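You operate a simulated robot arm through the tools that you are given. There is no shell and no other tool.

You run a simulated robot arm. Do the job below in one go: nothing can be reset, and whatever is moved stays where it is left.

JOB
Hold the green checked book down with the grey cloth weight and rub off its pencil marks.
Fine: weight on first; weight and eraser go back afterwards. Set down upright: eraser. What is to be rubbed or washed off counts as gone when no trace of it is left.

The check looks at the end state, three seconds after you hand in, the way a careful person would. Anything else that was tipped, shoved, dropped, spilled or broken makes it a failure. Flat cloth is picked up by pressing the open fingertips on it (5 to 10 N) and closing them slowly along it; thin cloth reads only 2 to 8 mm in the jaws.

ROBOT AND FRAMES
A 7-joint arm with a three-finger gripper, fixed in place. Base frame: the origin is on the floor under the middle of its stand, x ahead of it, y to its left, z up; the work surface is at about z = 800. Units: mm, rad, N and s.
It reaches about 1342 mm from its shoulder. Its first joint turns from -2.897 to 2.897 rad. Payload 2.69 kg.
The tool frame sits at the grasp point between the pads (the TCP): z along the fingers, y along the line on which they close. The tips reach 30 mm beyond it. The gripper opens to 128 mm; its body begins 117 mm behind the TCP.
Orientation is that of the tool frame in the base frame, as [roll, pitch, yaw] about the fixed x, y, z axes, in that order (R = Rz(yaw) Ry(pitch) Rx(roll)). With the fingers straight down and closing along the base's y, the tool's x points along the base's -x, its y along +y and its z along -z.

CONTROLS
- The arm moves only by the tool play_rows. Its arguments are lists of equal length, an entry for each row: "delta_pos": the shift along the base's x, y, z in units of 100 mm (1.0 is 100 mm), a list of three; "dr": the turn, a rotation vector about the base's x, y, z in units of 60 degrees (1.0 is 60 degrees), a list of three; "jaw": the closure in counts, from 0 (fully open) to 255 (shut). In form: {"delta_pos": [[tx, ty, tz], ...], "dr": [[ax, ay, az], ...], "jaw": [jaw, ...]}. A call has 1 to 20 rows; each row is the pose to reach, as a shift and turn from the pose commanded when the call began. A call with a number of a shift or a turn outside -1 to 1 is refused whole. Rows are played at 5 a second. More than 50 mm and 0.15 rad between two rows, or a gripper value outside its range, and nothing of the call is played. A pose out of reach is approached as far as the arm can. The call stops where the force on the tool passes 40 N (or 10 N more than at its start, if that is more) or the arm is blocked; 0.2 s more then pass. The fingers move at their own pace (about 127 mm/s each) and stop on an object; they squeeze with about 25 N. The grip force told is the motor's: it shows also when the fingers shut on nothing. Time passes only in rows, and 0.2 s behind the last, so rows that repeat a pose let the fingers close. The reply holds the time, the measured pose of the TCP, the force on the tool along the base axes, the opening and the grip force, in the units named above and with some noise, with the torque about the TCP (base axes, N m) and any sound that the robot's microphone picked up, and new pictures: "show" is both (left out), scene, wrist or none.
- Cameras (640 x 400 px; columns grow to the right, rows downward): "scene" is fixed at [221.2, -651, 1591.2]; the picture's right is [0.95, -0.30, 0.00], its down [-0.15, -0.47, -0.87] and it looks along [0.26, 0.83, -0.50] (base axes); focal length 369 px, centre (320, 200). "wrist" rides on the gripper at [58, 54, -131] in the tool frame; the picture's right is [-0.68, 0.74, 0.00], its down [-0.62, -0.57, -0.55] and it looks along [-0.40, -0.37, 0.84] (tool axes); focal length 234 px, centre (320, 200). There is no depth. A picture from a camera that has moved, and an enlarged one, comes with that camera's place and axes in the base frame and with its lens.
- raise_lower(by): moves the trunk up (or, below 0, down) by that many mm; the arm rides with it, the base frame stays. It gives what a move gives, with no picture.
- inspect(camera, box): a new picture of the part [left, top, right, bottom] of that camera's present view, enlarged. No time passes.
- finish_job(): hands the job in; it is judged then, once.

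Nothing tells you positions but the pictures and the camera data. Unless the task says otherwise, let go and move clear before handing in.

The tools are called as name(argument=value, ...) on one line, values as JSON. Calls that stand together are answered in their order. play_rows: Moves the arm, as the interface text tells. Its arguments: {"type":"object","properties":{"delta_pos":{"type":"array"},"dr":{"type":"array"},"jaw":{"type":"array"},"show":{"type":"string","enum":["both","scene","wrist","none"]}},"required":["delta_pos","dr","jaw"]} The other tools are called the same way: raise_lower (by) moves the trunk up or down; inspect (camera, box) takes an enlarged picture of a part of a camera's view; finish_job () hands the job in.

At the start:

```text
time: 0.0
ee_pos: [525.1, 459.5, 1167.0]
tcp_rot: [-3.141, 0.0, 3.141]
ft_force: [0.8, 0.4, 0.0]
moment: [-0.01, -0.01, 0.0]
opening: 128.1
grip_force: 0.1
trunk travel left (down, up): [-150.0, 200.0]
```

scene: 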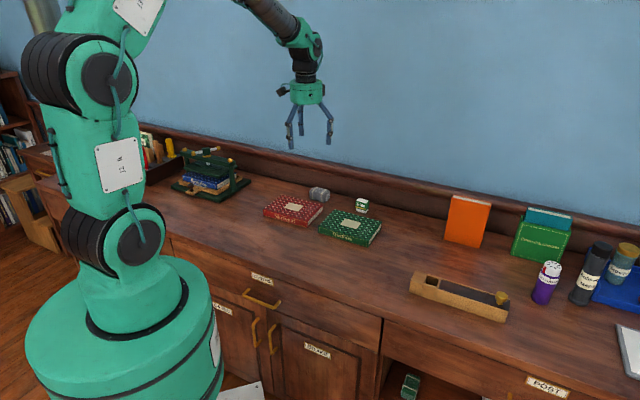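
wrist: 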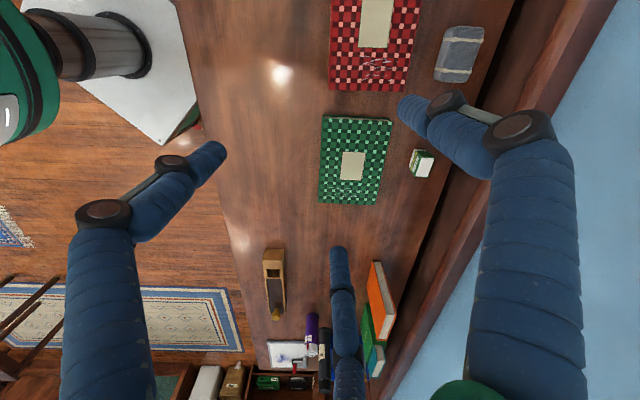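

I see two checked books (red and green) near the middle of the desk, a grey cloth weight behind the red one and a small green/white eraser behind the green one. I'll take enlarged pictures first to locate them and see the pencil marks.

inspect(camera="scene", box=[250, 170, 410, 270])

inspect(camera="wrist", box=[300, 0, 500, 125])

inspect(camera="wrist", box=[300, 100, 460, 200])

inspect(camera="wrist", box=[300, 110, 400, 210])

```text
4.00 times, centred on (330, 220) of scene
camera zoom: at [221.2, -651.0, 1591.2], right [0.95, -0.3, 0.0], down [-0.15, -0.47, -0.87], along [0.26, 0.83, -0.5], focal length 1477 px, centre (280, 120)
```

zoom: 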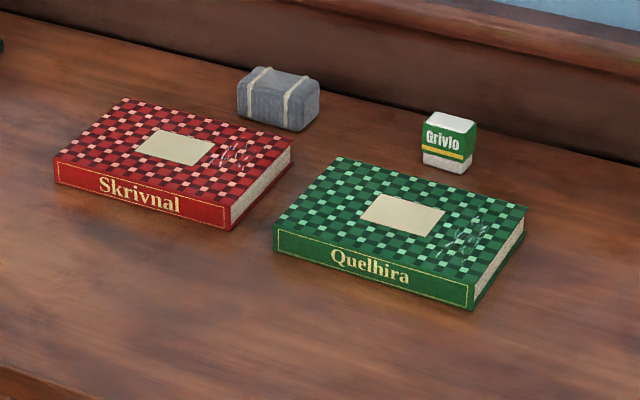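

```text
3.20 times, centred on (400, 62) of wrist
camera zoom: at [467.2, 512.6, 1297.9], right [0.68, 0.74, 0.0], down [0.62, -0.57, 0.55], along [0.4, -0.37, -0.84], focal length 749 px, centre (64, 640)
```

zoom: 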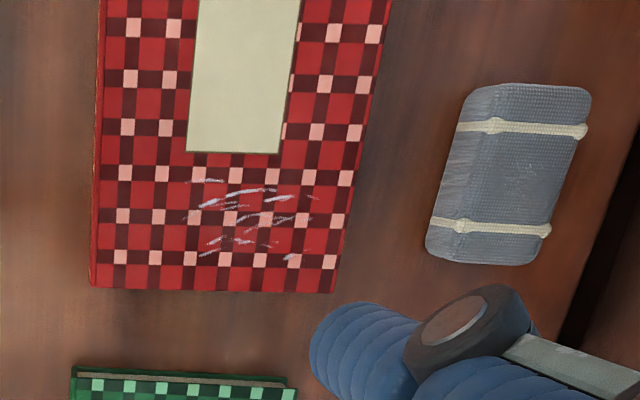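

```text
4.00 times, centred on (380, 150) of wrist
camera zoom: at [467.2, 512.6, 1297.9], right [0.68, 0.74, 0.0], down [0.62, -0.57, 0.55], along [0.4, -0.37, -0.84], focal length 937 px, centre (80, 400)
```

zoom: 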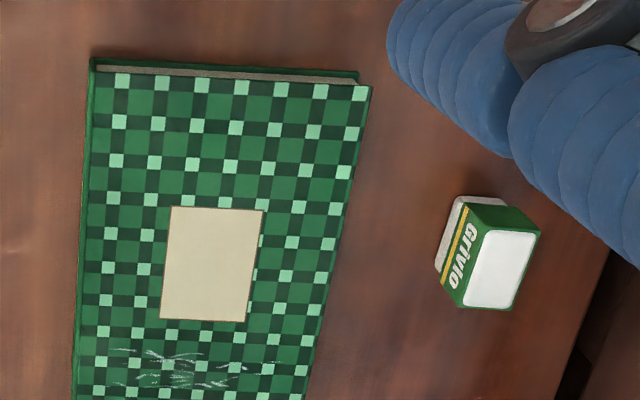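

```text
4.00 times, centred on (350, 160) of wrist
camera zoom: at [467.2, 512.6, 1297.9], right [0.68, 0.74, 0.0], down [0.62, -0.57, 0.55], along [0.4, -0.37, -0.84], focal length 937 px, centre (200, 360)
```

zoom: 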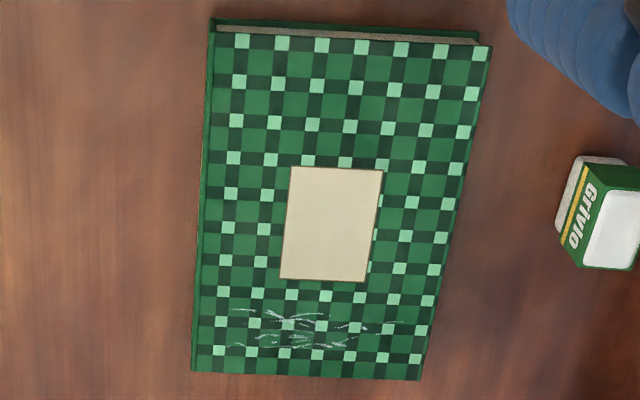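

I see the eraser (white with a green sleeve, standing upright) roughly at x≈785, y≈510, and the weight near x≈600–650, y≈600. The marks are on the right-hand end of the green cover. I'll first close the fingers in free air to learn how the three of them close.

play_rows(delta_pos=[[0, 0, 0], [0, 0, 0], [0, 0, 0], [0, 0, 0]], dr=[[0, 0, 0], [0, 0, 0], [0, 0, 0], [0, 0, 0]], jaw=[120, 120, 120, 120], show="wrist")

```text
time: 1.0
ee_pos: [525.9, 459.4, 1166.0]
tcp_rot: [3.141, -0.001, 3.141]
ft_force: [0.3, -0.2, 0.6]
moment: [0.0, 0.02, 0.05]
opening: 67.9
grip_force: 0.0
trunk travel left (down, up): [-150.0, 200.0]
camera wrist: at [467.2, 512.6, 1297.9], right [0.68, 0.74, 0.0], down [0.62, -0.57, 0.55], along [0.4, -0.37, -0.84], focal length 234 px, centre (320, 200)
```

wrist: 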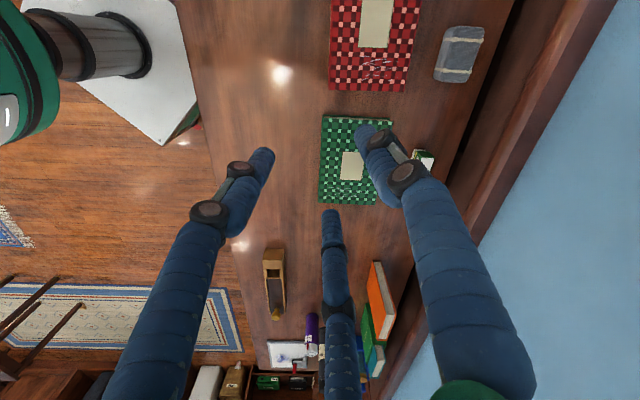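

The three fingers close radially (one along tool +y, two at ±120°), and the desk is turned about −48° in the base frame. I'll go over to the small objects, staying high, to look at them from close up.

play_rows(delta_pos=[[0.4, 0.1, 0], [0.8, 0.3, 0], [1.0, 0.5, 0]], dr=[[0, 0, 0], [0, 0, 0], [0, 0, 0]], jaw=[120, 120, 120], show="none")

play_rows(delta_pos=[[0.2, 0.1, -0.3], [0.4, 0.3, -0.6], [0.6, 0.4, -1.0]], dr=[[0, 0, 0], [0, 0, 0], [0, 0, 0]], jaw=[120, 120, 120], show="wrist")

```text
time: 1.8
ee_pos: [627.1, 510.1, 1166.0]
tcp_rot: [3.141, 0.0, 3.141]
ft_force: [-0.7, 0.0, -0.5]
moment: [0.05, 0.03, -0.02]
opening: 67.8
grip_force: 0.1
trunk travel left (down, up): [-150.0, 200.0]
```

```text
time: 2.6
ee_pos: [686.3, 550.2, 1068.5]
tcp_rot: [3.141, 0.001, -3.141]
ft_force: [-0.8, 0.2, 0.8]
moment: [-0.05, 0.03, 0.03]
opening: 67.9
grip_force: 0.1
trunk travel left (down, up): [-150.0, 200.0]
camera wrist: at [628.6, 603.7, 1199.2], right [0.68, 0.74, 0.0], down [0.62, -0.57, 0.55], along [0.4, -0.37, -0.84], focal length 234 px, centre (320, 200)
```

wrist: 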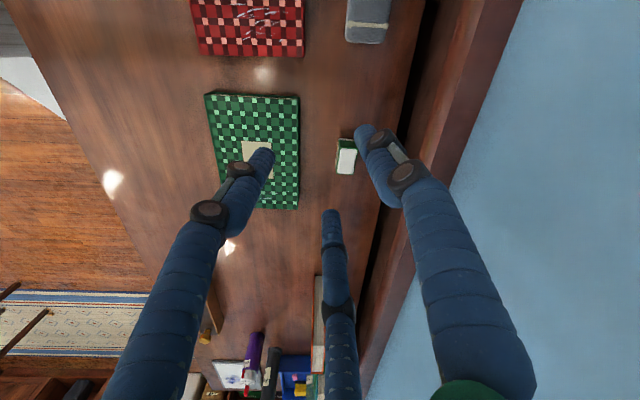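

inspect(camera="wrist", box=[300, 120, 380, 190])

inspect(camera="wrist", box=[310, 0, 410, 62])

inspect(camera="scene", box=[345, 190, 385, 215])

inspect(camera="scene", box=[300, 175, 364, 215])

```text
5.71 times, centred on (340, 155) of wrist
camera zoom: at [628.6, 603.7, 1199.2], right [0.68, 0.74, 0.0], down [0.62, -0.57, 0.55], along [0.4, -0.37, -0.84], focal length 1338 px, centre (206, 457)
```

zoom: 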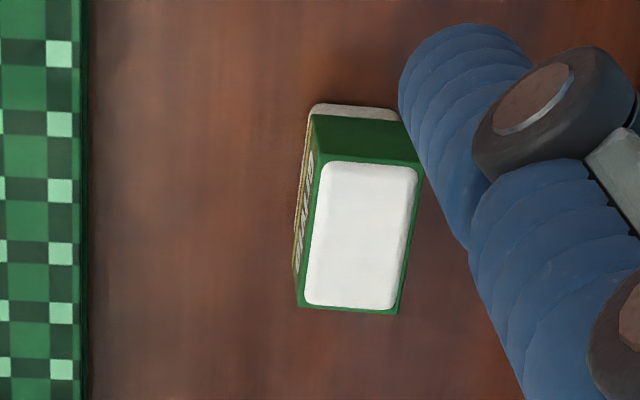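

```text
6.40 times, centred on (360, 31) of wrist
camera zoom: at [628.6, 603.7, 1199.2], right [0.68, 0.74, 0.0], down [0.62, -0.57, 0.55], along [0.4, -0.37, -0.84], focal length 1499 px, centre (64, 1282)
```

zoom: 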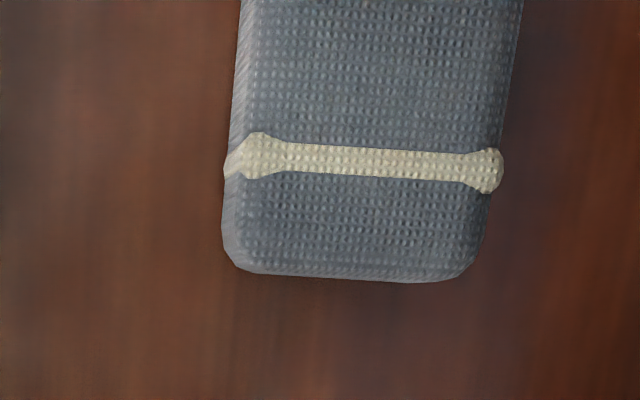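

```text
16.00 times, centred on (365, 202) of scene
camera zoom: at [221.2, -651.0, 1591.2], right [0.95, -0.3, 0.0], down [-0.15, -0.47, -0.87], along [0.26, 0.83, -0.5], focal length 5908 px, centre (-400, 160)
```

zoom: 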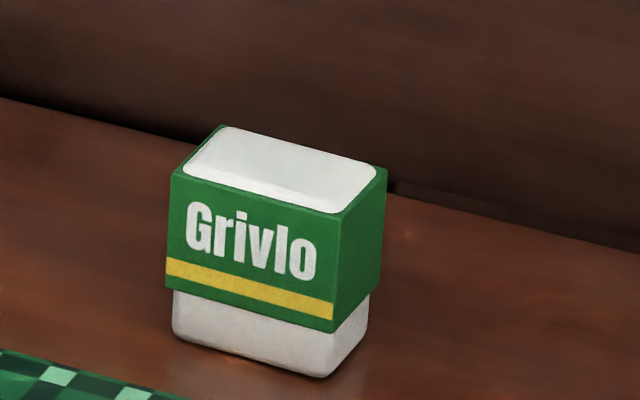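

```text
10.00 times, centred on (332, 195) of scene
camera zoom: at [221.2, -651.0, 1591.2], right [0.95, -0.3, 0.0], down [-0.15, -0.47, -0.87], along [0.26, 0.83, -0.5], focal length 3693 px, centre (200, 250)
```

zoom: 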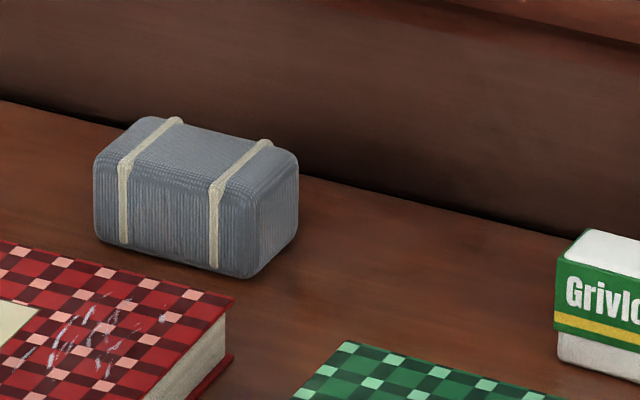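

The eraser stands at about (771, 531), long side along the desk direction; its sleeve is roughly 46×29 mm, ~49 mm high. The weight is a ~80×45×40 mm bag near (630, 677). I'll turn the tool about −47° to match the desk and go above the weight for a close look.

play_rows(delta_pos=[[-0.1, 0.15, 0], [-0.2, 0.3, 0], [-0.3, 0.5, 0], [-0.4, 0.65, 0], [-0.5, 0.8, 0], [-0.55, 0.95, 0]], dr=[[0, 0, -0.13], [0, 0, -0.26], [0, 0, -0.39], [0, 0, -0.52], [0, 0, -0.65], [0, 0, -0.783]], jaw=[60, 30, 0, 0, 0, 0], show="none")

play_rows(delta_pos=[[0, 0.15, -0.3], [0, 0.3, -0.6], [0, 0.3, -0.6]], dr=[[0, 0, 0], [0, 0, 0], [0, 0, 0]], jaw=[0, 0, 0], show="both")

```text
time: 4.0
ee_pos: [629.1, 644.7, 1066.6]
tcp_rot: [3.141, 0.001, 2.319]
ft_force: [0.8, -0.2, 0.7]
moment: [0.01, -0.07, 0.04]
opening: 127.9
grip_force: 0.0
trunk travel left (down, up): [-150.0, 200.0]
```

```text
time: 4.8
ee_pos: [632.2, 676.3, 1006.5]
tcp_rot: [3.141, 0.0, 2.323]
ft_force: [0.7, 1.1, 0.2]
moment: [-0.06, -0.01, -0.01]
opening: 128.1
grip_force: 0.0
trunk travel left (down, up): [-150.0, 200.0]
camera wrist: at [631.4, 754.2, 1136.5], right [1.0, 0.01, 0.0], down [0.01, -0.84, 0.55], along [0.0, -0.55, -0.84], focal length 234 px, centre (320, 200)
```

scene: 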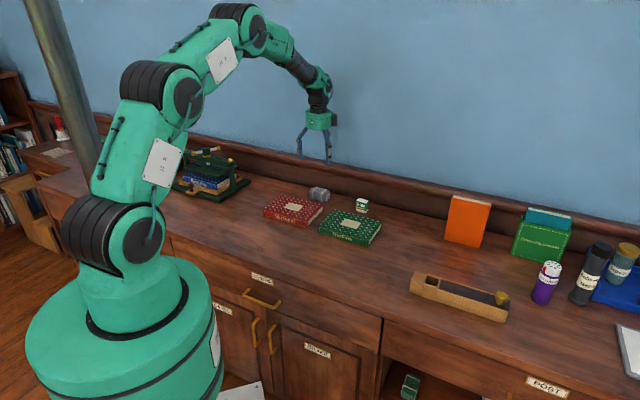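
wrist: 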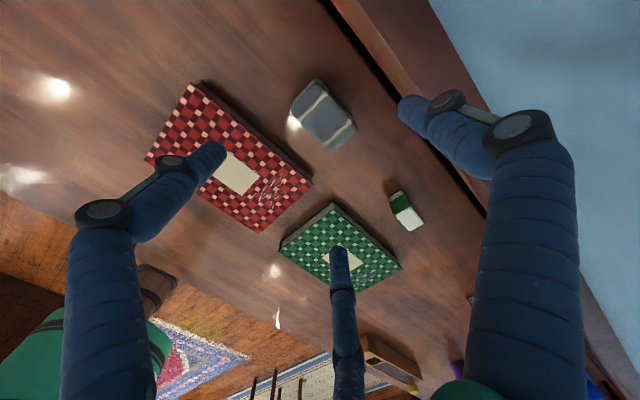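

The weight now sits between the open fingers in the wrist view. I'll enlarge it to get its centre and direction, and look at the green book too.

inspect(camera="wrist", box=[280, 65, 376, 161])

inspect(camera="wrist", box=[270, 180, 430, 300])

inspect(camera="scene", box=[280, 90, 360, 210])

```text
4.17 times, centred on (328, 113) of wrist
camera zoom: at [631.4, 754.2, 1136.5], right [1.0, 0.01, 0.0], down [0.01, -0.84, 0.55], along [0.0, -0.55, -0.84], focal length 976 px, centre (287, 562)
```

zoom: 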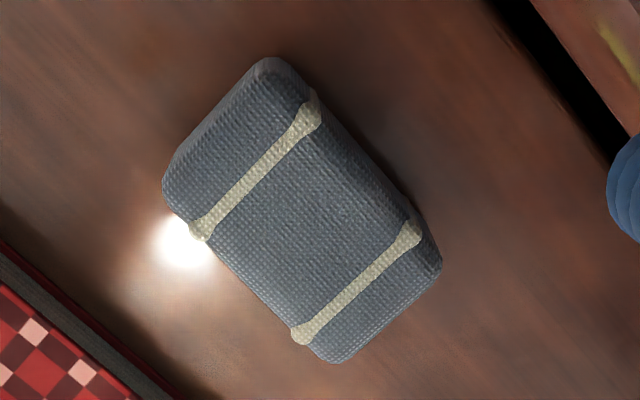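

```text
3.33 times, centred on (350, 240) of wrist
camera zoom: at [631.4, 754.2, 1136.5], right [1.0, 0.01, 0.0], down [0.01, -0.84, 0.55], along [0.0, -0.55, -0.84], focal length 781 px, centre (220, 67)
```

zoom: 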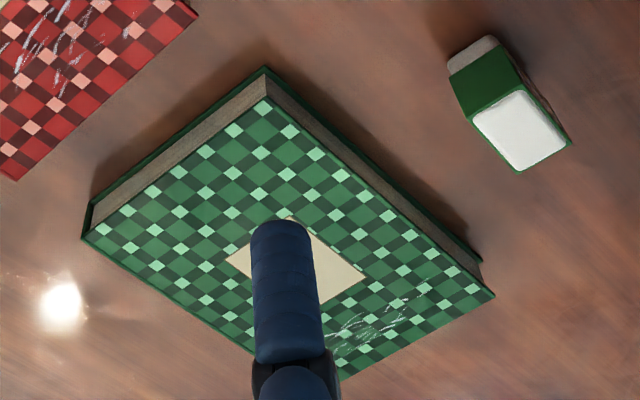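

```text
3.33 times, centred on (320, 150) of scene
camera zoom: at [221.2, -651.0, 1591.2], right [0.95, -0.3, 0.0], down [-0.15, -0.47, -0.87], along [0.26, 0.83, -0.5], focal length 1231 px, centre (320, 367)
```

zoom: 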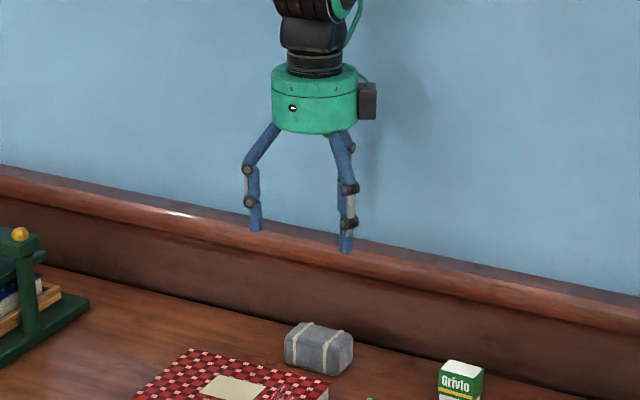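

The weight's centre is at about (636, 678), long side at −47°, so the tool's current turn fits. I'll set the fingers to about 110 mm and come down around it in steps.

play_rows(delta_pos=[[-0.02, -0.03, -0.3], [-0.02, -0.03, -0.6], [-0.02, -0.03, -0.9], [-0.02, -0.03, -1.0]], dr=[[0, 0, 0], [0, 0, 0], [0, 0, 0], [0, 0, 0]], jaw=[36, 36, 36, 36], show="both")

```text
time: 5.8
ee_pos: [628.2, 669.4, 905.6]
tcp_rot: [-3.139, -0.001, 2.321]
ft_force: [0.5, 0.3, -1.3]
moment: [-0.01, -0.02, -0.01]
opening: 110.0
grip_force: 0.0
trunk travel left (down, up): [-150.0, 200.0]
camera wrist: at [628.6, 749.2, 1036.1], right [1.0, 0.01, 0.0], down [0.01, -0.84, 0.55], along [0.0, -0.55, -0.84], focal length 234 px, centre (320, 200)
```

scene: 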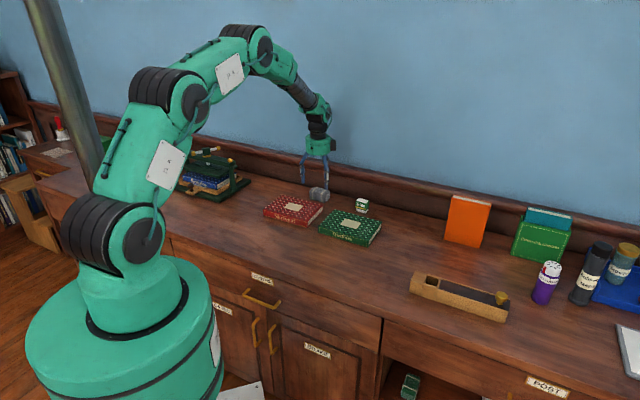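
wrist: 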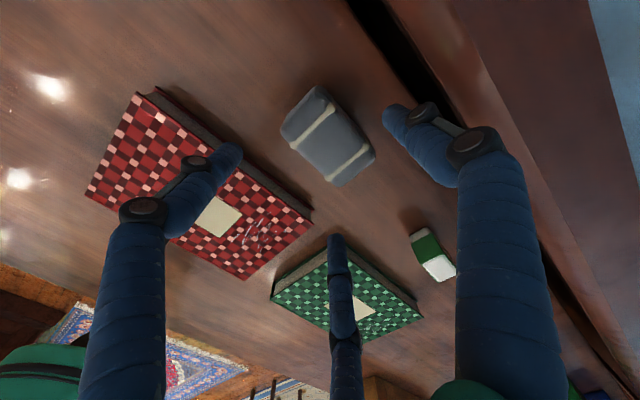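

The weight is centred between the fingers. I'll enlarge once more to refine the centre before the last descent.

inspect(camera="wrist", box=[270, 70, 390, 200])

```text
3.08 times, centred on (330, 135) of wrist
camera zoom: at [628.6, 749.2, 1036.1], right [1.0, 0.01, 0.0], down [0.01, -0.84, 0.55], along [0.0, -0.55, -0.84], focal length 720 px, centre (289, 400)
```

zoom: 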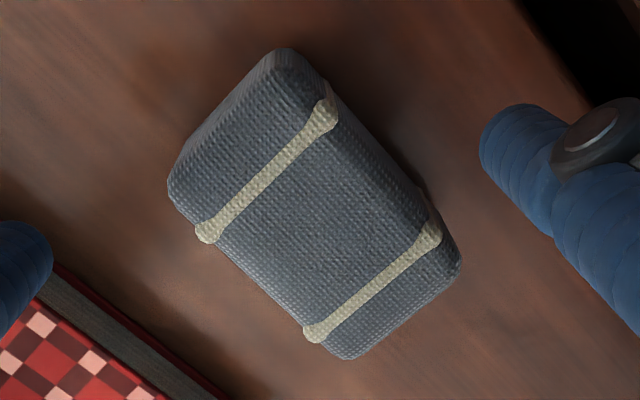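

The centre estimate agrees (636.5, 679.5). Down to fingertip height about 811, then close.

play_rows(delta_pos=[[0.01, 0.03, -0.25], [0.01, 0.03, -0.45], [0.01, 0.03, -0.6], [0.01, 0.03, -0.65]], dr=[[0, 0, 0], [0, 0, 0], [0, 0, 0], [0, 0, 0]], jaw=[36, 36, 36, 36], show="both")

```text
time: 6.8
ee_pos: [629.2, 673.3, 843.2]
tcp_rot: [-3.141, 0.002, 2.322]
ft_force: [-0.3, 1.0, -0.1]
moment: [0.01, -0.01, 0.01]
opening: 110.2
grip_force: 0.0
trunk travel left (down, up): [-150.0, 200.0]
camera wrist: at [628.6, 753.0, 973.4], right [1.0, 0.01, 0.0], down [0.01, -0.84, 0.55], along [0.0, -0.55, -0.84], focal length 234 px, centre (320, 200)
```

scene: 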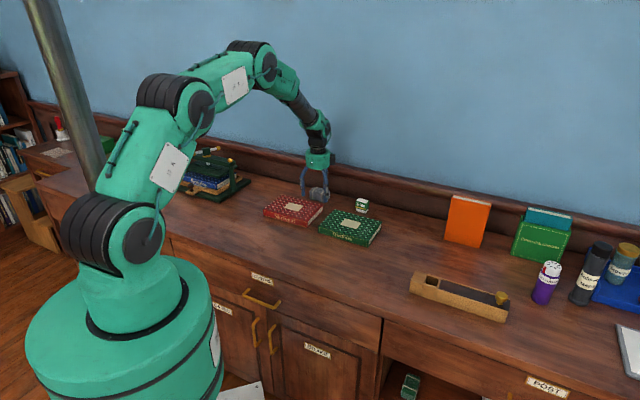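
wrist: 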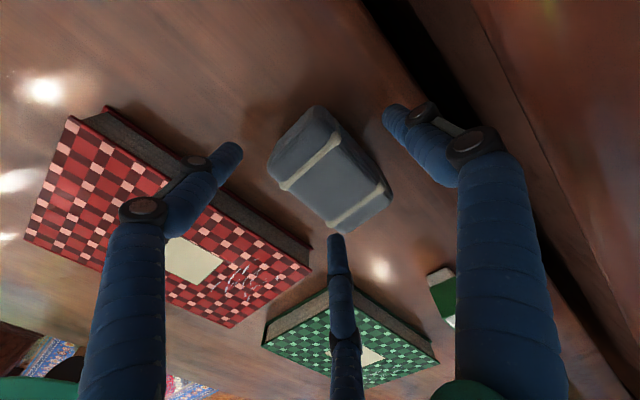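

The weight stands cleanly between the three fingers. Closing in steps.

play_rows(delta_pos=[[0, 0, 0], [0, 0, 0], [0, 0, 0], [0, 0, 0], [0, 0, 0], [0, 0, 0], [0, 0, 0], [0, 0, 0]], dr=[[0, 0, 0], [0, 0, 0], [0, 0, 0], [0, 0, 0], [0, 0, 0], [0, 0, 0], [0, 0, 0], [0, 0, 0]], jaw=[60, 80, 100, 120, 135, 150, 165, 180], show="both")

```text
time: 8.6
ee_pos: [627.7, 673.5, 843.4]
tcp_rot: [3.141, 0.0, 2.322]
ft_force: [-3.6, 3.4, 3.6]
moment: [0.12, 0.05, 0.05]
opening: 70.2
grip_force: 25.2
trunk travel left (down, up): [-150.0, 200.0]
camera wrist: at [628.4, 753.1, 974.0], right [1.0, 0.01, 0.0], down [0.01, -0.84, 0.55], along [0.0, -0.55, -0.84], focal length 234 px, centre (320, 200)
```

scene: 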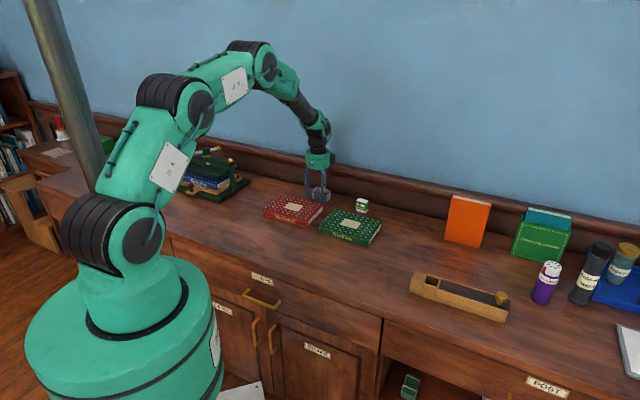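
wrist: 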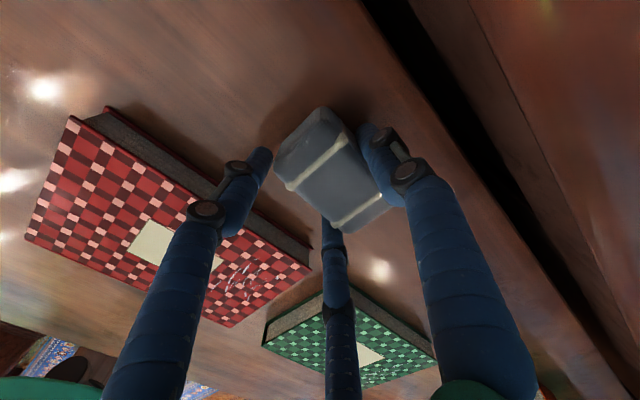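

The grip reads 25 N at 70 mm opening. I'll lift a little and check that the weight comes along.

play_rows(delta_pos=[[0, 0, 0.1], [0, 0, 0.2], [0, 0, 0.4], [0, 0, 0.4]], dr=[[0, 0, 0], [0, 0, 0], [0, 0, 0], [0, 0, 0]], jaw=[200, 200, 200, 200], show="both")

inspect(camera="scene", box=[280, 140, 400, 250])

```text
time: 9.6
ee_pos: [628.6, 673.7, 883.7]
tcp_rot: [-3.14, -0.001, 2.32]
ft_force: [0.1, -0.6, -4.5]
moment: [0.01, 0.05, -0.02]
opening: 70.1
grip_force: 25.3
trunk travel left (down, up): [-150.0, 200.0]
camera wrist: at [629.0, 753.2, 1013.4], right [1.0, 0.01, 0.0], down [0.01, -0.84, 0.55], along [0.0, -0.55, -0.84], focal length 234 px, centre (320, 200)
```

scene: 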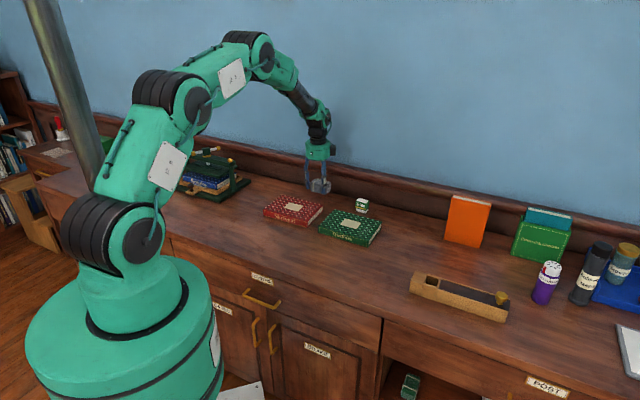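
wrist: 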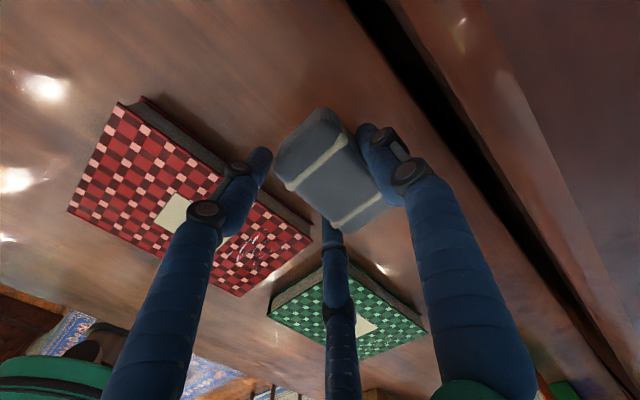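

```text
3.64 times, centred on (340, 195) of scene
camera zoom: at [221.2, -651.0, 1591.2], right [0.95, -0.3, 0.0], down [-0.15, -0.47, -0.87], along [0.26, 0.83, -0.5], focal length 1343 px, centre (247, 218)
```

zoom: 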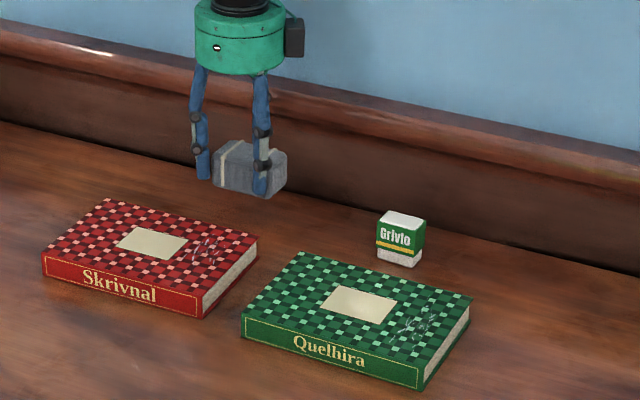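

The weight is held and level, about 0.45 kg. I'll enlarge the wrist view to see how it sits in the hand before carrying it to the left part of the green cover.

inspect(camera="wrist", box=[250, 85, 410, 245])

```text
2.50 times, centred on (330, 165) of wrist
camera zoom: at [629.0, 753.2, 1013.4], right [1.0, 0.01, 0.0], down [0.01, -0.84, 0.55], along [0.0, -0.55, -0.84], focal length 585 px, centre (295, 288)
```

zoom: 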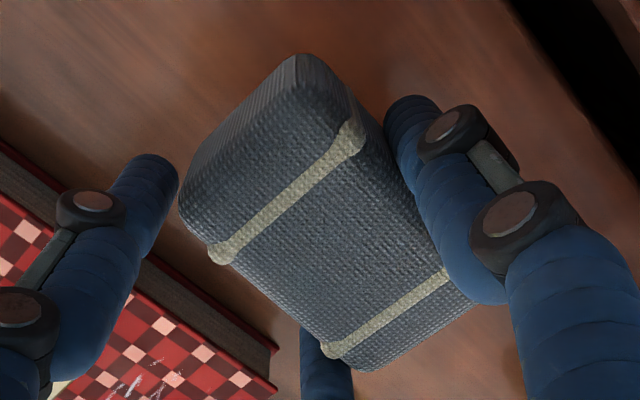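

The weight sits about 12 mm in +x and 3 mm in +y from the TCP. I'll raise it and carry it in −y to the left half of the green book (weight centre target ≈ (641, 459)), well away from the marks.

play_rows(delta_pos=[[0, 0, 0.25], [0, 0, 0.5], [0, -0.3, 0.5], [0, -0.6, 0.5], [0, -0.9, 0.5], [0, -1.0, 0.5]], dr=[[0, 0, 0], [0, 0, 0], [0, 0, 0], [0, 0, 0], [0, 0, 0], [0, 0, 0]], jaw=[200, 200, 200, 200, 200, 200], show="none")

play_rows(delta_pos=[[0, -0.3, 0], [0, -0.6, 0], [0, -0.9, 0], [0, -1.0, 0], [0, -1.0, 0]], dr=[[0, 0, 0], [0, 0, 0], [0, 0, 0], [0, 0, 0], [0, 0, 0]], jaw=[200, 200, 200, 200, 200], show="both")

```text
time: 11.0
ee_pos: [629.2, 574.4, 932.8]
tcp_rot: [3.141, -0.002, 2.32]
ft_force: [-0.3, 0.0, -4.6]
moment: [0.01, 0.06, 0.02]
opening: 70.1
grip_force: 25.1
trunk travel left (down, up): [-150.0, 200.0]
```

```text
time: 12.2
ee_pos: [630.1, 474.3, 930.6]
tcp_rot: [-3.141, 0.002, 2.322]
ft_force: [0.1, 0.4, -4.6]
moment: [-0.02, 0.07, -0.02]
opening: 69.9
grip_force: 24.5
trunk travel left (down, up): [-150.0, 200.0]
camera wrist: at [629.2, 553.8, 1061.8], right [1.0, 0.01, 0.0], down [0.01, -0.84, 0.55], along [0.0, -0.55, -0.84], focal length 234 px, centre (320, 200)
```

scene: 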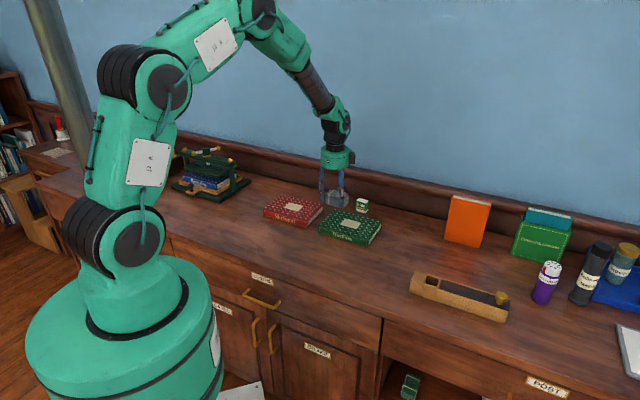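
wrist: 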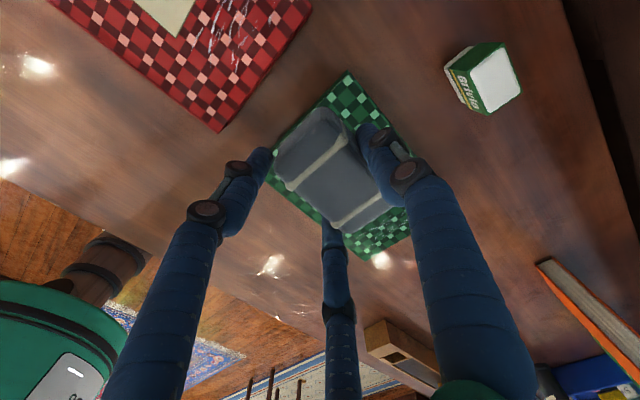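

The weight hangs above the green book. I'll enlarge to check the book's corners and the eraser from this viewpoint.

inspect(camera="wrist", box=[250, 60, 430, 270])

inspect(camera="wrist", box=[430, 30, 535, 125])

```text
1.90 times, centred on (340, 165) of wrist
camera zoom: at [629.2, 553.8, 1061.8], right [1.0, 0.01, 0.0], down [0.01, -0.84, 0.55], along [0.0, -0.55, -0.84], focal length 446 px, centre (282, 267)
```

zoom: 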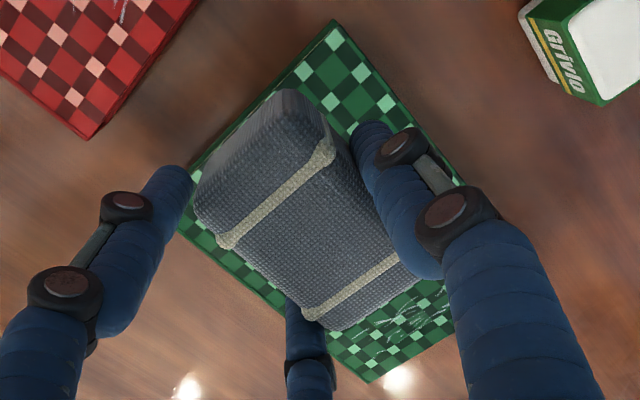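

```text
4.21 times, centred on (482, 78) of wrist
camera zoom: at [629.2, 553.8, 1061.8], right [1.0, 0.01, 0.0], down [0.01, -0.84, 0.55], along [0.0, -0.55, -0.84], focal length 986 px, centre (-364, 716)
```

zoom: 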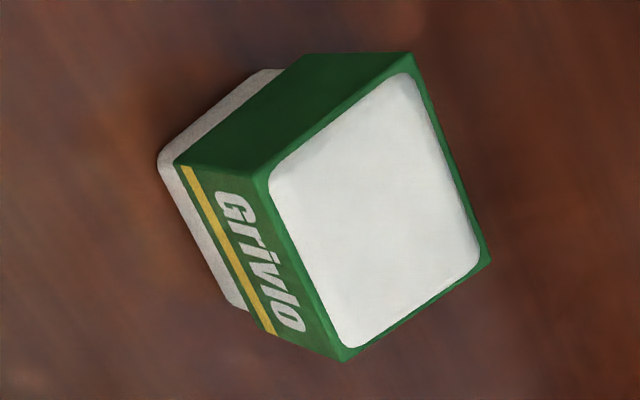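

Book corners give a centre of about (673.5, 418.6) and a turn of −45.5°. I'll shift 22 mm further in −y and lower the weight close to the cover.

play_rows(delta_pos=[[-0.04, -0.22, 0], [-0.04, -0.22, -0.2], [-0.04, -0.22, -0.4], [-0.04, -0.22, -0.5], [-0.04, -0.22, -0.5]], dr=[[0, 0, 0], [0, 0, 0], [0, 0, 0], [0, 0, 0], [0, 0, 0]], jaw=[200, 200, 200, 200, 200], show="both")

inspect(camera="scene", box=[300, 170, 400, 250])

```text
time: 13.4
ee_pos: [625.2, 453.3, 882.7]
tcp_rot: [-3.142, 0.0, 2.321]
ft_force: [0.3, 1.1, -4.3]
moment: [0.0, 0.06, 0.0]
opening: 69.8
grip_force: 24.8
trunk travel left (down, up): [-150.0, 200.0]
camera wrist: at [625.2, 532.0, 1012.3], right [1.0, 0.01, 0.0], down [0.01, -0.84, 0.55], along [0.0, -0.55, -0.84], focal length 234 px, centre (320, 200)
```

scene: 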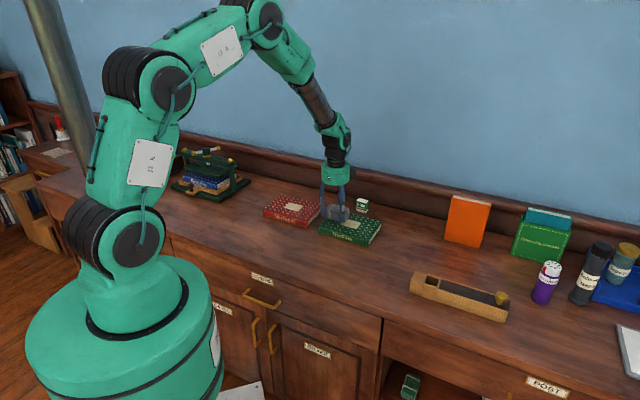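
wrist: 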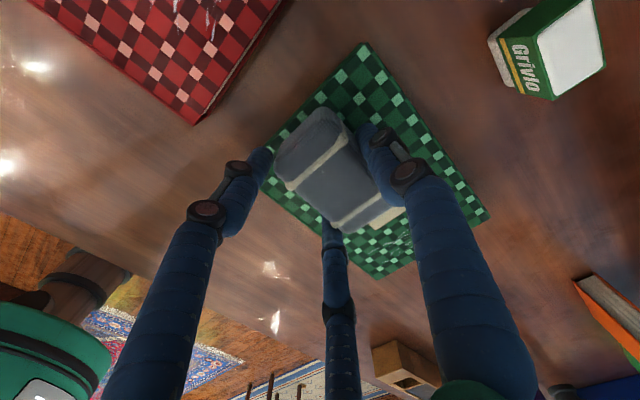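

```text
5.00 times, centred on (350, 210) of scene
camera zoom: at [221.2, -651.0, 1591.2], right [0.95, -0.3, 0.0], down [-0.15, -0.47, -0.87], along [0.26, 0.83, -0.5], focal length 1846 px, centre (170, 150)
```

zoom: 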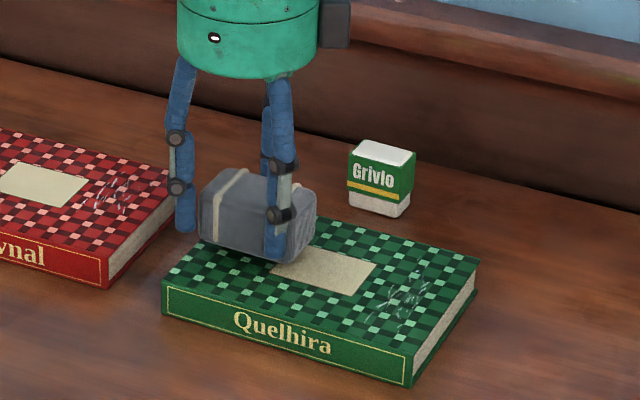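

The weight is over the left half of the cover, just above it. Lowering it gently until the force shows contact.

play_rows(delta_pos=[[0, 0, -0.03], [0, 0, -0.06], [0, 0, -0.08], [0, 0, -0.08]], dr=[[0, 0, 0], [0, 0, 0], [0, 0, 0], [0, 0, 0]], jaw=[200, 200, 200, 200], show="none")

```text
time: 14.4
ee_pos: [626.4, 451.5, 875.6]
tcp_rot: [3.141, 0.0, 2.321]
ft_force: [-0.1, -0.2, -5.1]
moment: [-0.04, 0.08, -0.01]
opening: 70.0
grip_force: 25.1
trunk travel left (down, up): [-150.0, 200.0]
```

play_rows(delta_pos=[[0, 0, -0.015], [0, 0, -0.03], [0, 0, -0.03]], dr=[[0, 0, 0], [0, 0, 0], [0, 0, 0]], jaw=[200, 200, 200], show="none")

```text
time: 15.2
ee_pos: [626.1, 452.5, 873.5]
tcp_rot: [3.14, 0.001, 2.323]
ft_force: [-8.5, -4.0, 18.7]
moment: [-0.04, -0.17, -0.13]
opening: 70.1
grip_force: 25.0
trunk travel left (down, up): [-150.0, 200.0]
```

Contact is felt at TCP z≈873 (about 19 N). I'll ease up 1.5 mm and let go.

play_rows(delta_pos=[[0, 0, 0.015], [0, 0, 0.015], [0, 0, 0.015], [0, 0, 0.015]], dr=[[0, 0, 0], [0, 0, 0], [0, 0, 0], [0, 0, 0]], jaw=[200, 200, 100, 70], show="both")

inspect(camera="scene", box=[300, 170, 400, 250])

```text
time: 16.2
ee_pos: [625.6, 452.4, 873.5]
tcp_rot: [3.142, 0.0, 2.32]
ft_force: [-0.1, 0.0, -1.2]
moment: [-0.01, 0.03, -0.01]
opening: 92.8
grip_force: 0.1
trunk travel left (down, up): [-150.0, 200.0]
camera wrist: at [625.3, 530.9, 1003.6], right [1.0, 0.01, 0.0], down [0.01, -0.84, 0.55], along [0.0, -0.55, -0.84], focal length 234 px, centre (320, 200)
```

scene: 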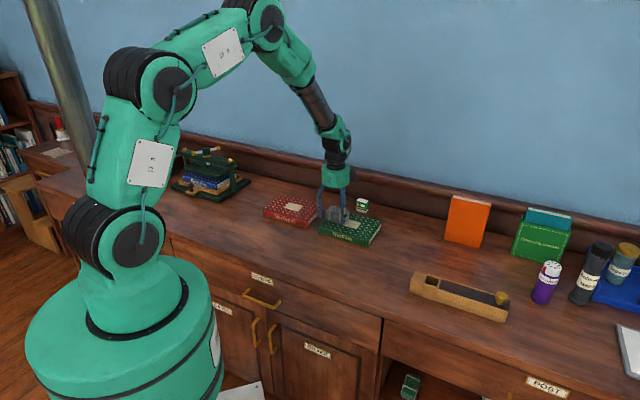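
wrist: 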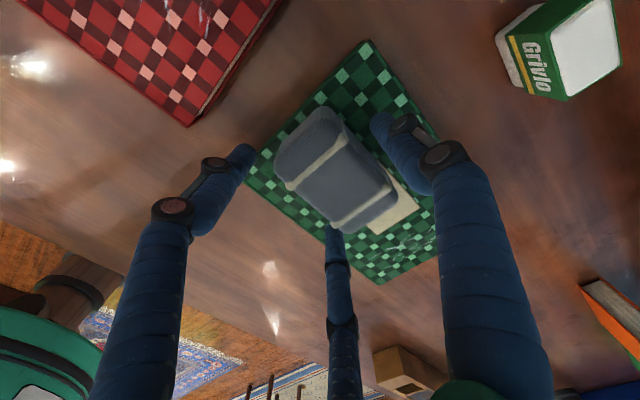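

```text
5.00 times, centred on (350, 210) of scene
camera zoom: at [221.2, -651.0, 1591.2], right [0.95, -0.3, 0.0], down [-0.15, -0.47, -0.87], along [0.26, 0.83, -0.5], focal length 1846 px, centre (170, 150)
```

zoom: 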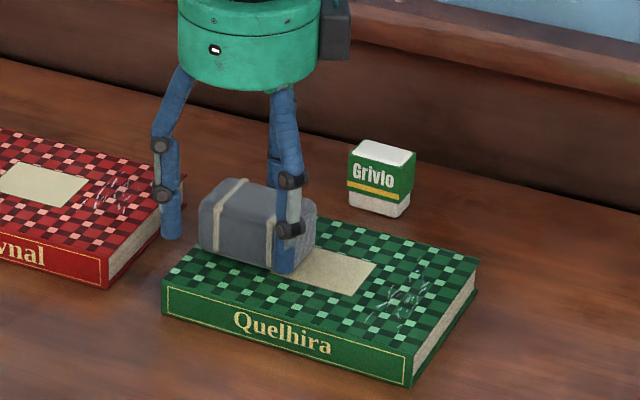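

The weight lies flat on the left half of the cover and is released; next is the eraser at about (771.7, 531.5), whose long side is along the desk. I'll rise, go over to it, and turn +90° so that two fingers pinch its long faces and the third stops its end.

play_rows(delta_pos=[[0, 0, 0.2], [0, 0, 0.5], [0, 0, 0.8], [0, 0, 1.0]], dr=[[0, 0, 0], [0, 0, 0], [0, 0, 0], [0, 0, 0]], jaw=[70, 70, 70, 70], show="none")

play_rows(delta_pos=[[0.12, 0.07, 0.1], [0.25, 0.14, 0.2], [0.37, 0.2, 0.3], [0.5, 0.27, 0.3], [0.62, 0.34, 0.3], [0.72, 0.4, 0.3]], dr=[[0, 0, 0.125], [0, 0, 0.25], [0, 0, 0.375], [0, 0, 0.5], [0, 0, 0.625], [0, 0, 0.75]], jaw=[70, 70, 70, 70, 90, 110], show="none")

play_rows(delta_pos=[[0.12, 0.07, 0], [0.25, 0.14, 0], [0.37, 0.22, 0], [0.5, 0.3, 0], [0.6, 0.38, 0], [0.705, 0.44, 0], [0.705, 0.44, 0]], dr=[[0, 0, 0.125], [0, 0, 0.25], [0, 0, 0.375], [0, 0, 0.5], [0, 0, 0.625], [0, 0, 0.75], [0, 0, 0.75]], jaw=[110, 110, 110, 110, 110, 110, 110], show="both")

```text
time: 17.2
ee_pos: [625.3, 451.7, 973.7]
tcp_rot: [3.14, 0.001, 2.32]
ft_force: [-1.2, 0.5, -0.4]
moment: [-0.02, -0.01, -0.03]
opening: 93.0
grip_force: 0.1
trunk travel left (down, up): [-150.0, 200.0]
```

```text
time: 18.6
ee_pos: [698.7, 492.4, 1002.1]
tcp_rot: [3.141, 0.0, 3.11]
ft_force: [0.5, 1.0, 0.8]
moment: [-0.01, -0.01, 0.01]
opening: 72.5
grip_force: 0.1
trunk travel left (down, up): [-150.0, 200.0]
```

```text
time: 20.2
ee_pos: [768.5, 536.5, 1002.9]
tcp_rot: [-3.141, 0.001, -2.39]
ft_force: [0.3, -0.2, -0.6]
moment: [0.0, 0.02, 0.01]
opening: 72.8
grip_force: 0.0
trunk travel left (down, up): [-150.0, 200.0]
camera wrist: at [689.4, 534.9, 1132.2], right [-0.01, 1.0, 0.0], down [0.84, 0.01, 0.55], along [0.55, 0.0, -0.84], focal length 234 px, centre (320, 200)
```

scene: 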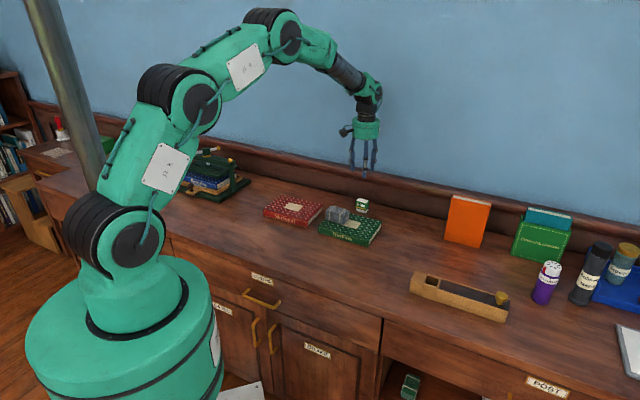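
wrist: 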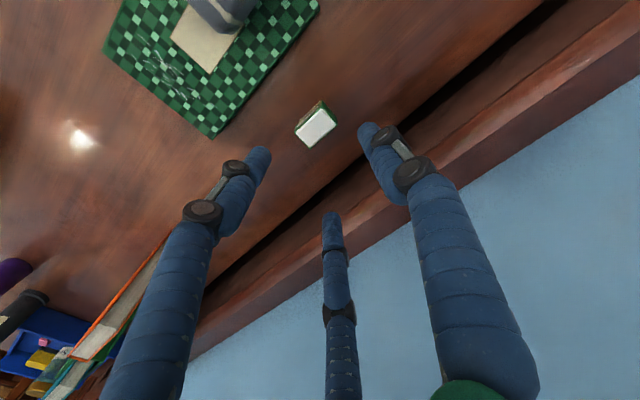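

The gripper is over the eraser. I'll enlarge the eraser and also the pencil marks, which are now in clear view.

inspect(camera="wrist", box=[285, 90, 349, 154])

inspect(camera="wrist", box=[100, 0, 330, 144])

```text
6.25 times, centred on (317, 122) of wrist
camera zoom: at [689.4, 534.9, 1132.2], right [-0.01, 1.0, 0.0], down [0.84, 0.01, 0.55], along [0.55, 0.0, -0.84], focal length 1464 px, centre (339, 688)
```

zoom: 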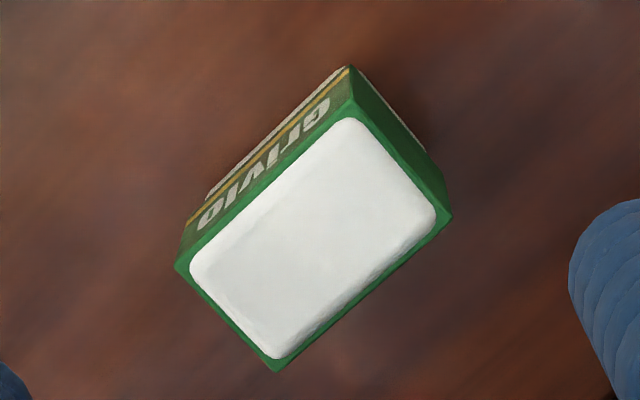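

```text
2.78 times, centred on (215, 72) of wrist
camera zoom: at [689.4, 534.9, 1132.2], right [-0.01, 1.0, 0.0], down [0.84, 0.01, 0.55], along [0.55, 0.0, -0.84], focal length 650 px, centre (612, 556)
```

zoom: 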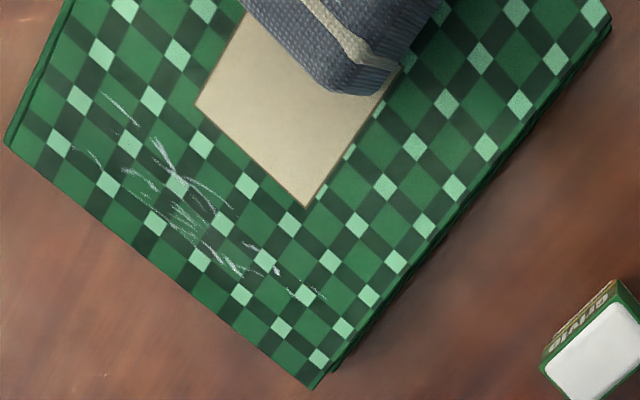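

Marks lie on the last 15–45 mm before the book's right edge and span about ±50 mm across it. The eraser centre agrees with the earlier estimates, so I'll go down over it.

play_rows(delta_pos=[[-0.005, -0.005, -0.3], [-0.005, -0.005, -0.6], [-0.005, -0.005, -0.9], [-0.005, -0.005, -1.0], [-0.005, -0.005, -1.0]], dr=[[0, 0, 0], [0, 0, 0], [0, 0, 0], [0, 0, 0], [0, 0, 0]], jaw=[110, 110, 110, 110, 110], show="wrist")

inspect(camera="wrist", box=[250, 90, 390, 230])

```text
time: 21.4
ee_pos: [769.0, 536.5, 903.3]
tcp_rot: [3.141, 0.0, -2.391]
ft_force: [0.5, -0.7, 0.1]
moment: [0.02, 0.02, 0.03]
opening: 72.8
grip_force: 0.1
trunk travel left (down, up): [-150.0, 200.0]
camera wrist: at [689.0, 536.5, 1033.0], right [-0.01, 1.0, 0.0], down [0.84, 0.01, 0.55], along [0.55, 0.0, -0.84], focal length 234 px, centre (320, 200)
```

wrist: 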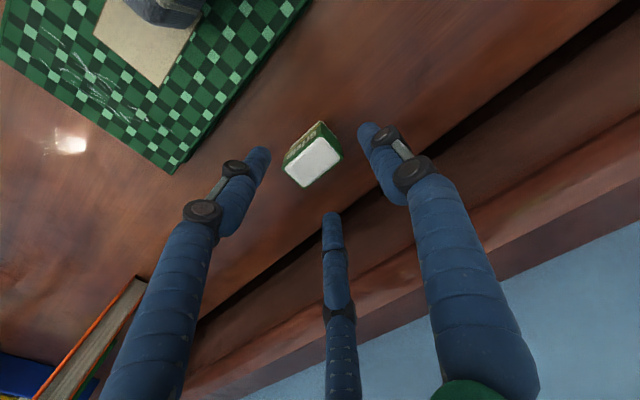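

```text
2.86 times, centred on (320, 160) of wrist
camera zoom: at [689.0, 536.5, 1033.0], right [-0.01, 1.0, 0.0], down [0.84, 0.01, 0.55], along [0.55, 0.0, -0.84], focal length 669 px, centre (320, 314)
```

zoom: 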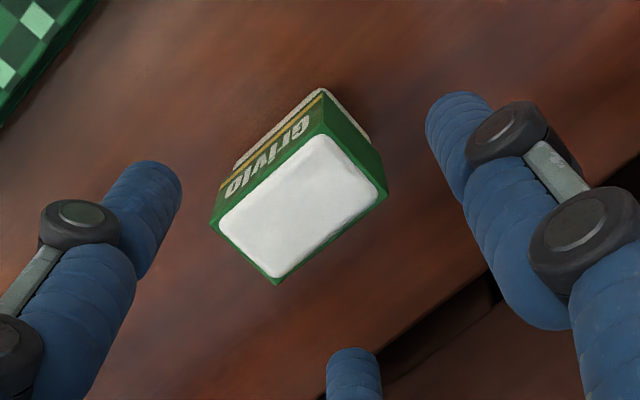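

The eraser is centred between the fingers to within 3 mm. Lowering to grip height on the green sleeve.

play_rows(delta_pos=[[-0.005, -0.028, -0.1], [-0.005, -0.028, -0.3], [-0.005, -0.028, -0.45], [-0.005, -0.028, -0.52], [-0.005, -0.028, -0.52]], dr=[[0, 0, 0], [0, 0, 0], [0, 0, 0], [0, 0, 0], [0, 0, 0]], jaw=[110, 110, 110, 110, 110], show="wrist")

inspect(camera="scene", box=[330, 170, 400, 220])

```text
time: 22.6
ee_pos: [766.7, 533.7, 850.1]
tcp_rot: [-3.14, 0.0, -2.391]
ft_force: [-0.7, -0.2, 0.4]
moment: [-0.01, -0.01, 0.02]
opening: 72.9
grip_force: 0.1
trunk travel left (down, up): [-150.0, 200.0]
camera wrist: at [688.2, 532.1, 980.9], right [-0.01, 1.0, 0.0], down [0.84, 0.01, 0.55], along [0.55, 0.0, -0.84], focal length 234 px, centre (320, 200)
```

wrist: 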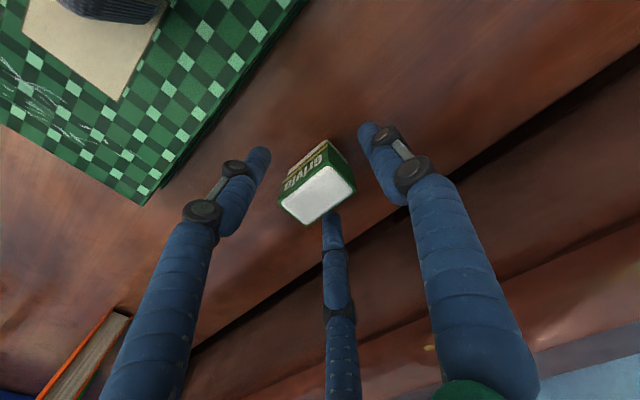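

```text
8.00 times, centred on (365, 195) of scene
camera zoom: at [221.2, -651.0, 1591.2], right [0.95, -0.3, 0.0], down [-0.15, -0.47, -0.87], along [0.26, 0.83, -0.5], focal length 2954 px, centre (-40, 240)
```

zoom: 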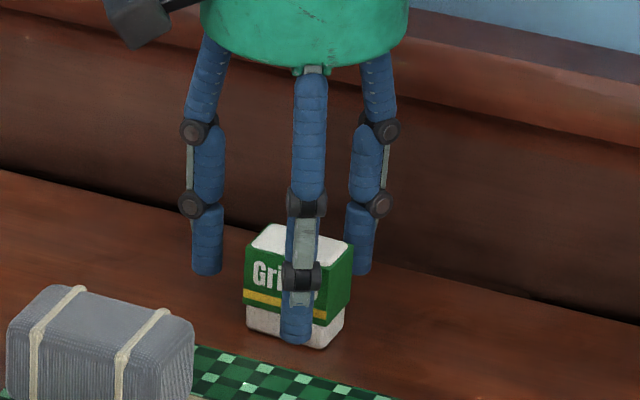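

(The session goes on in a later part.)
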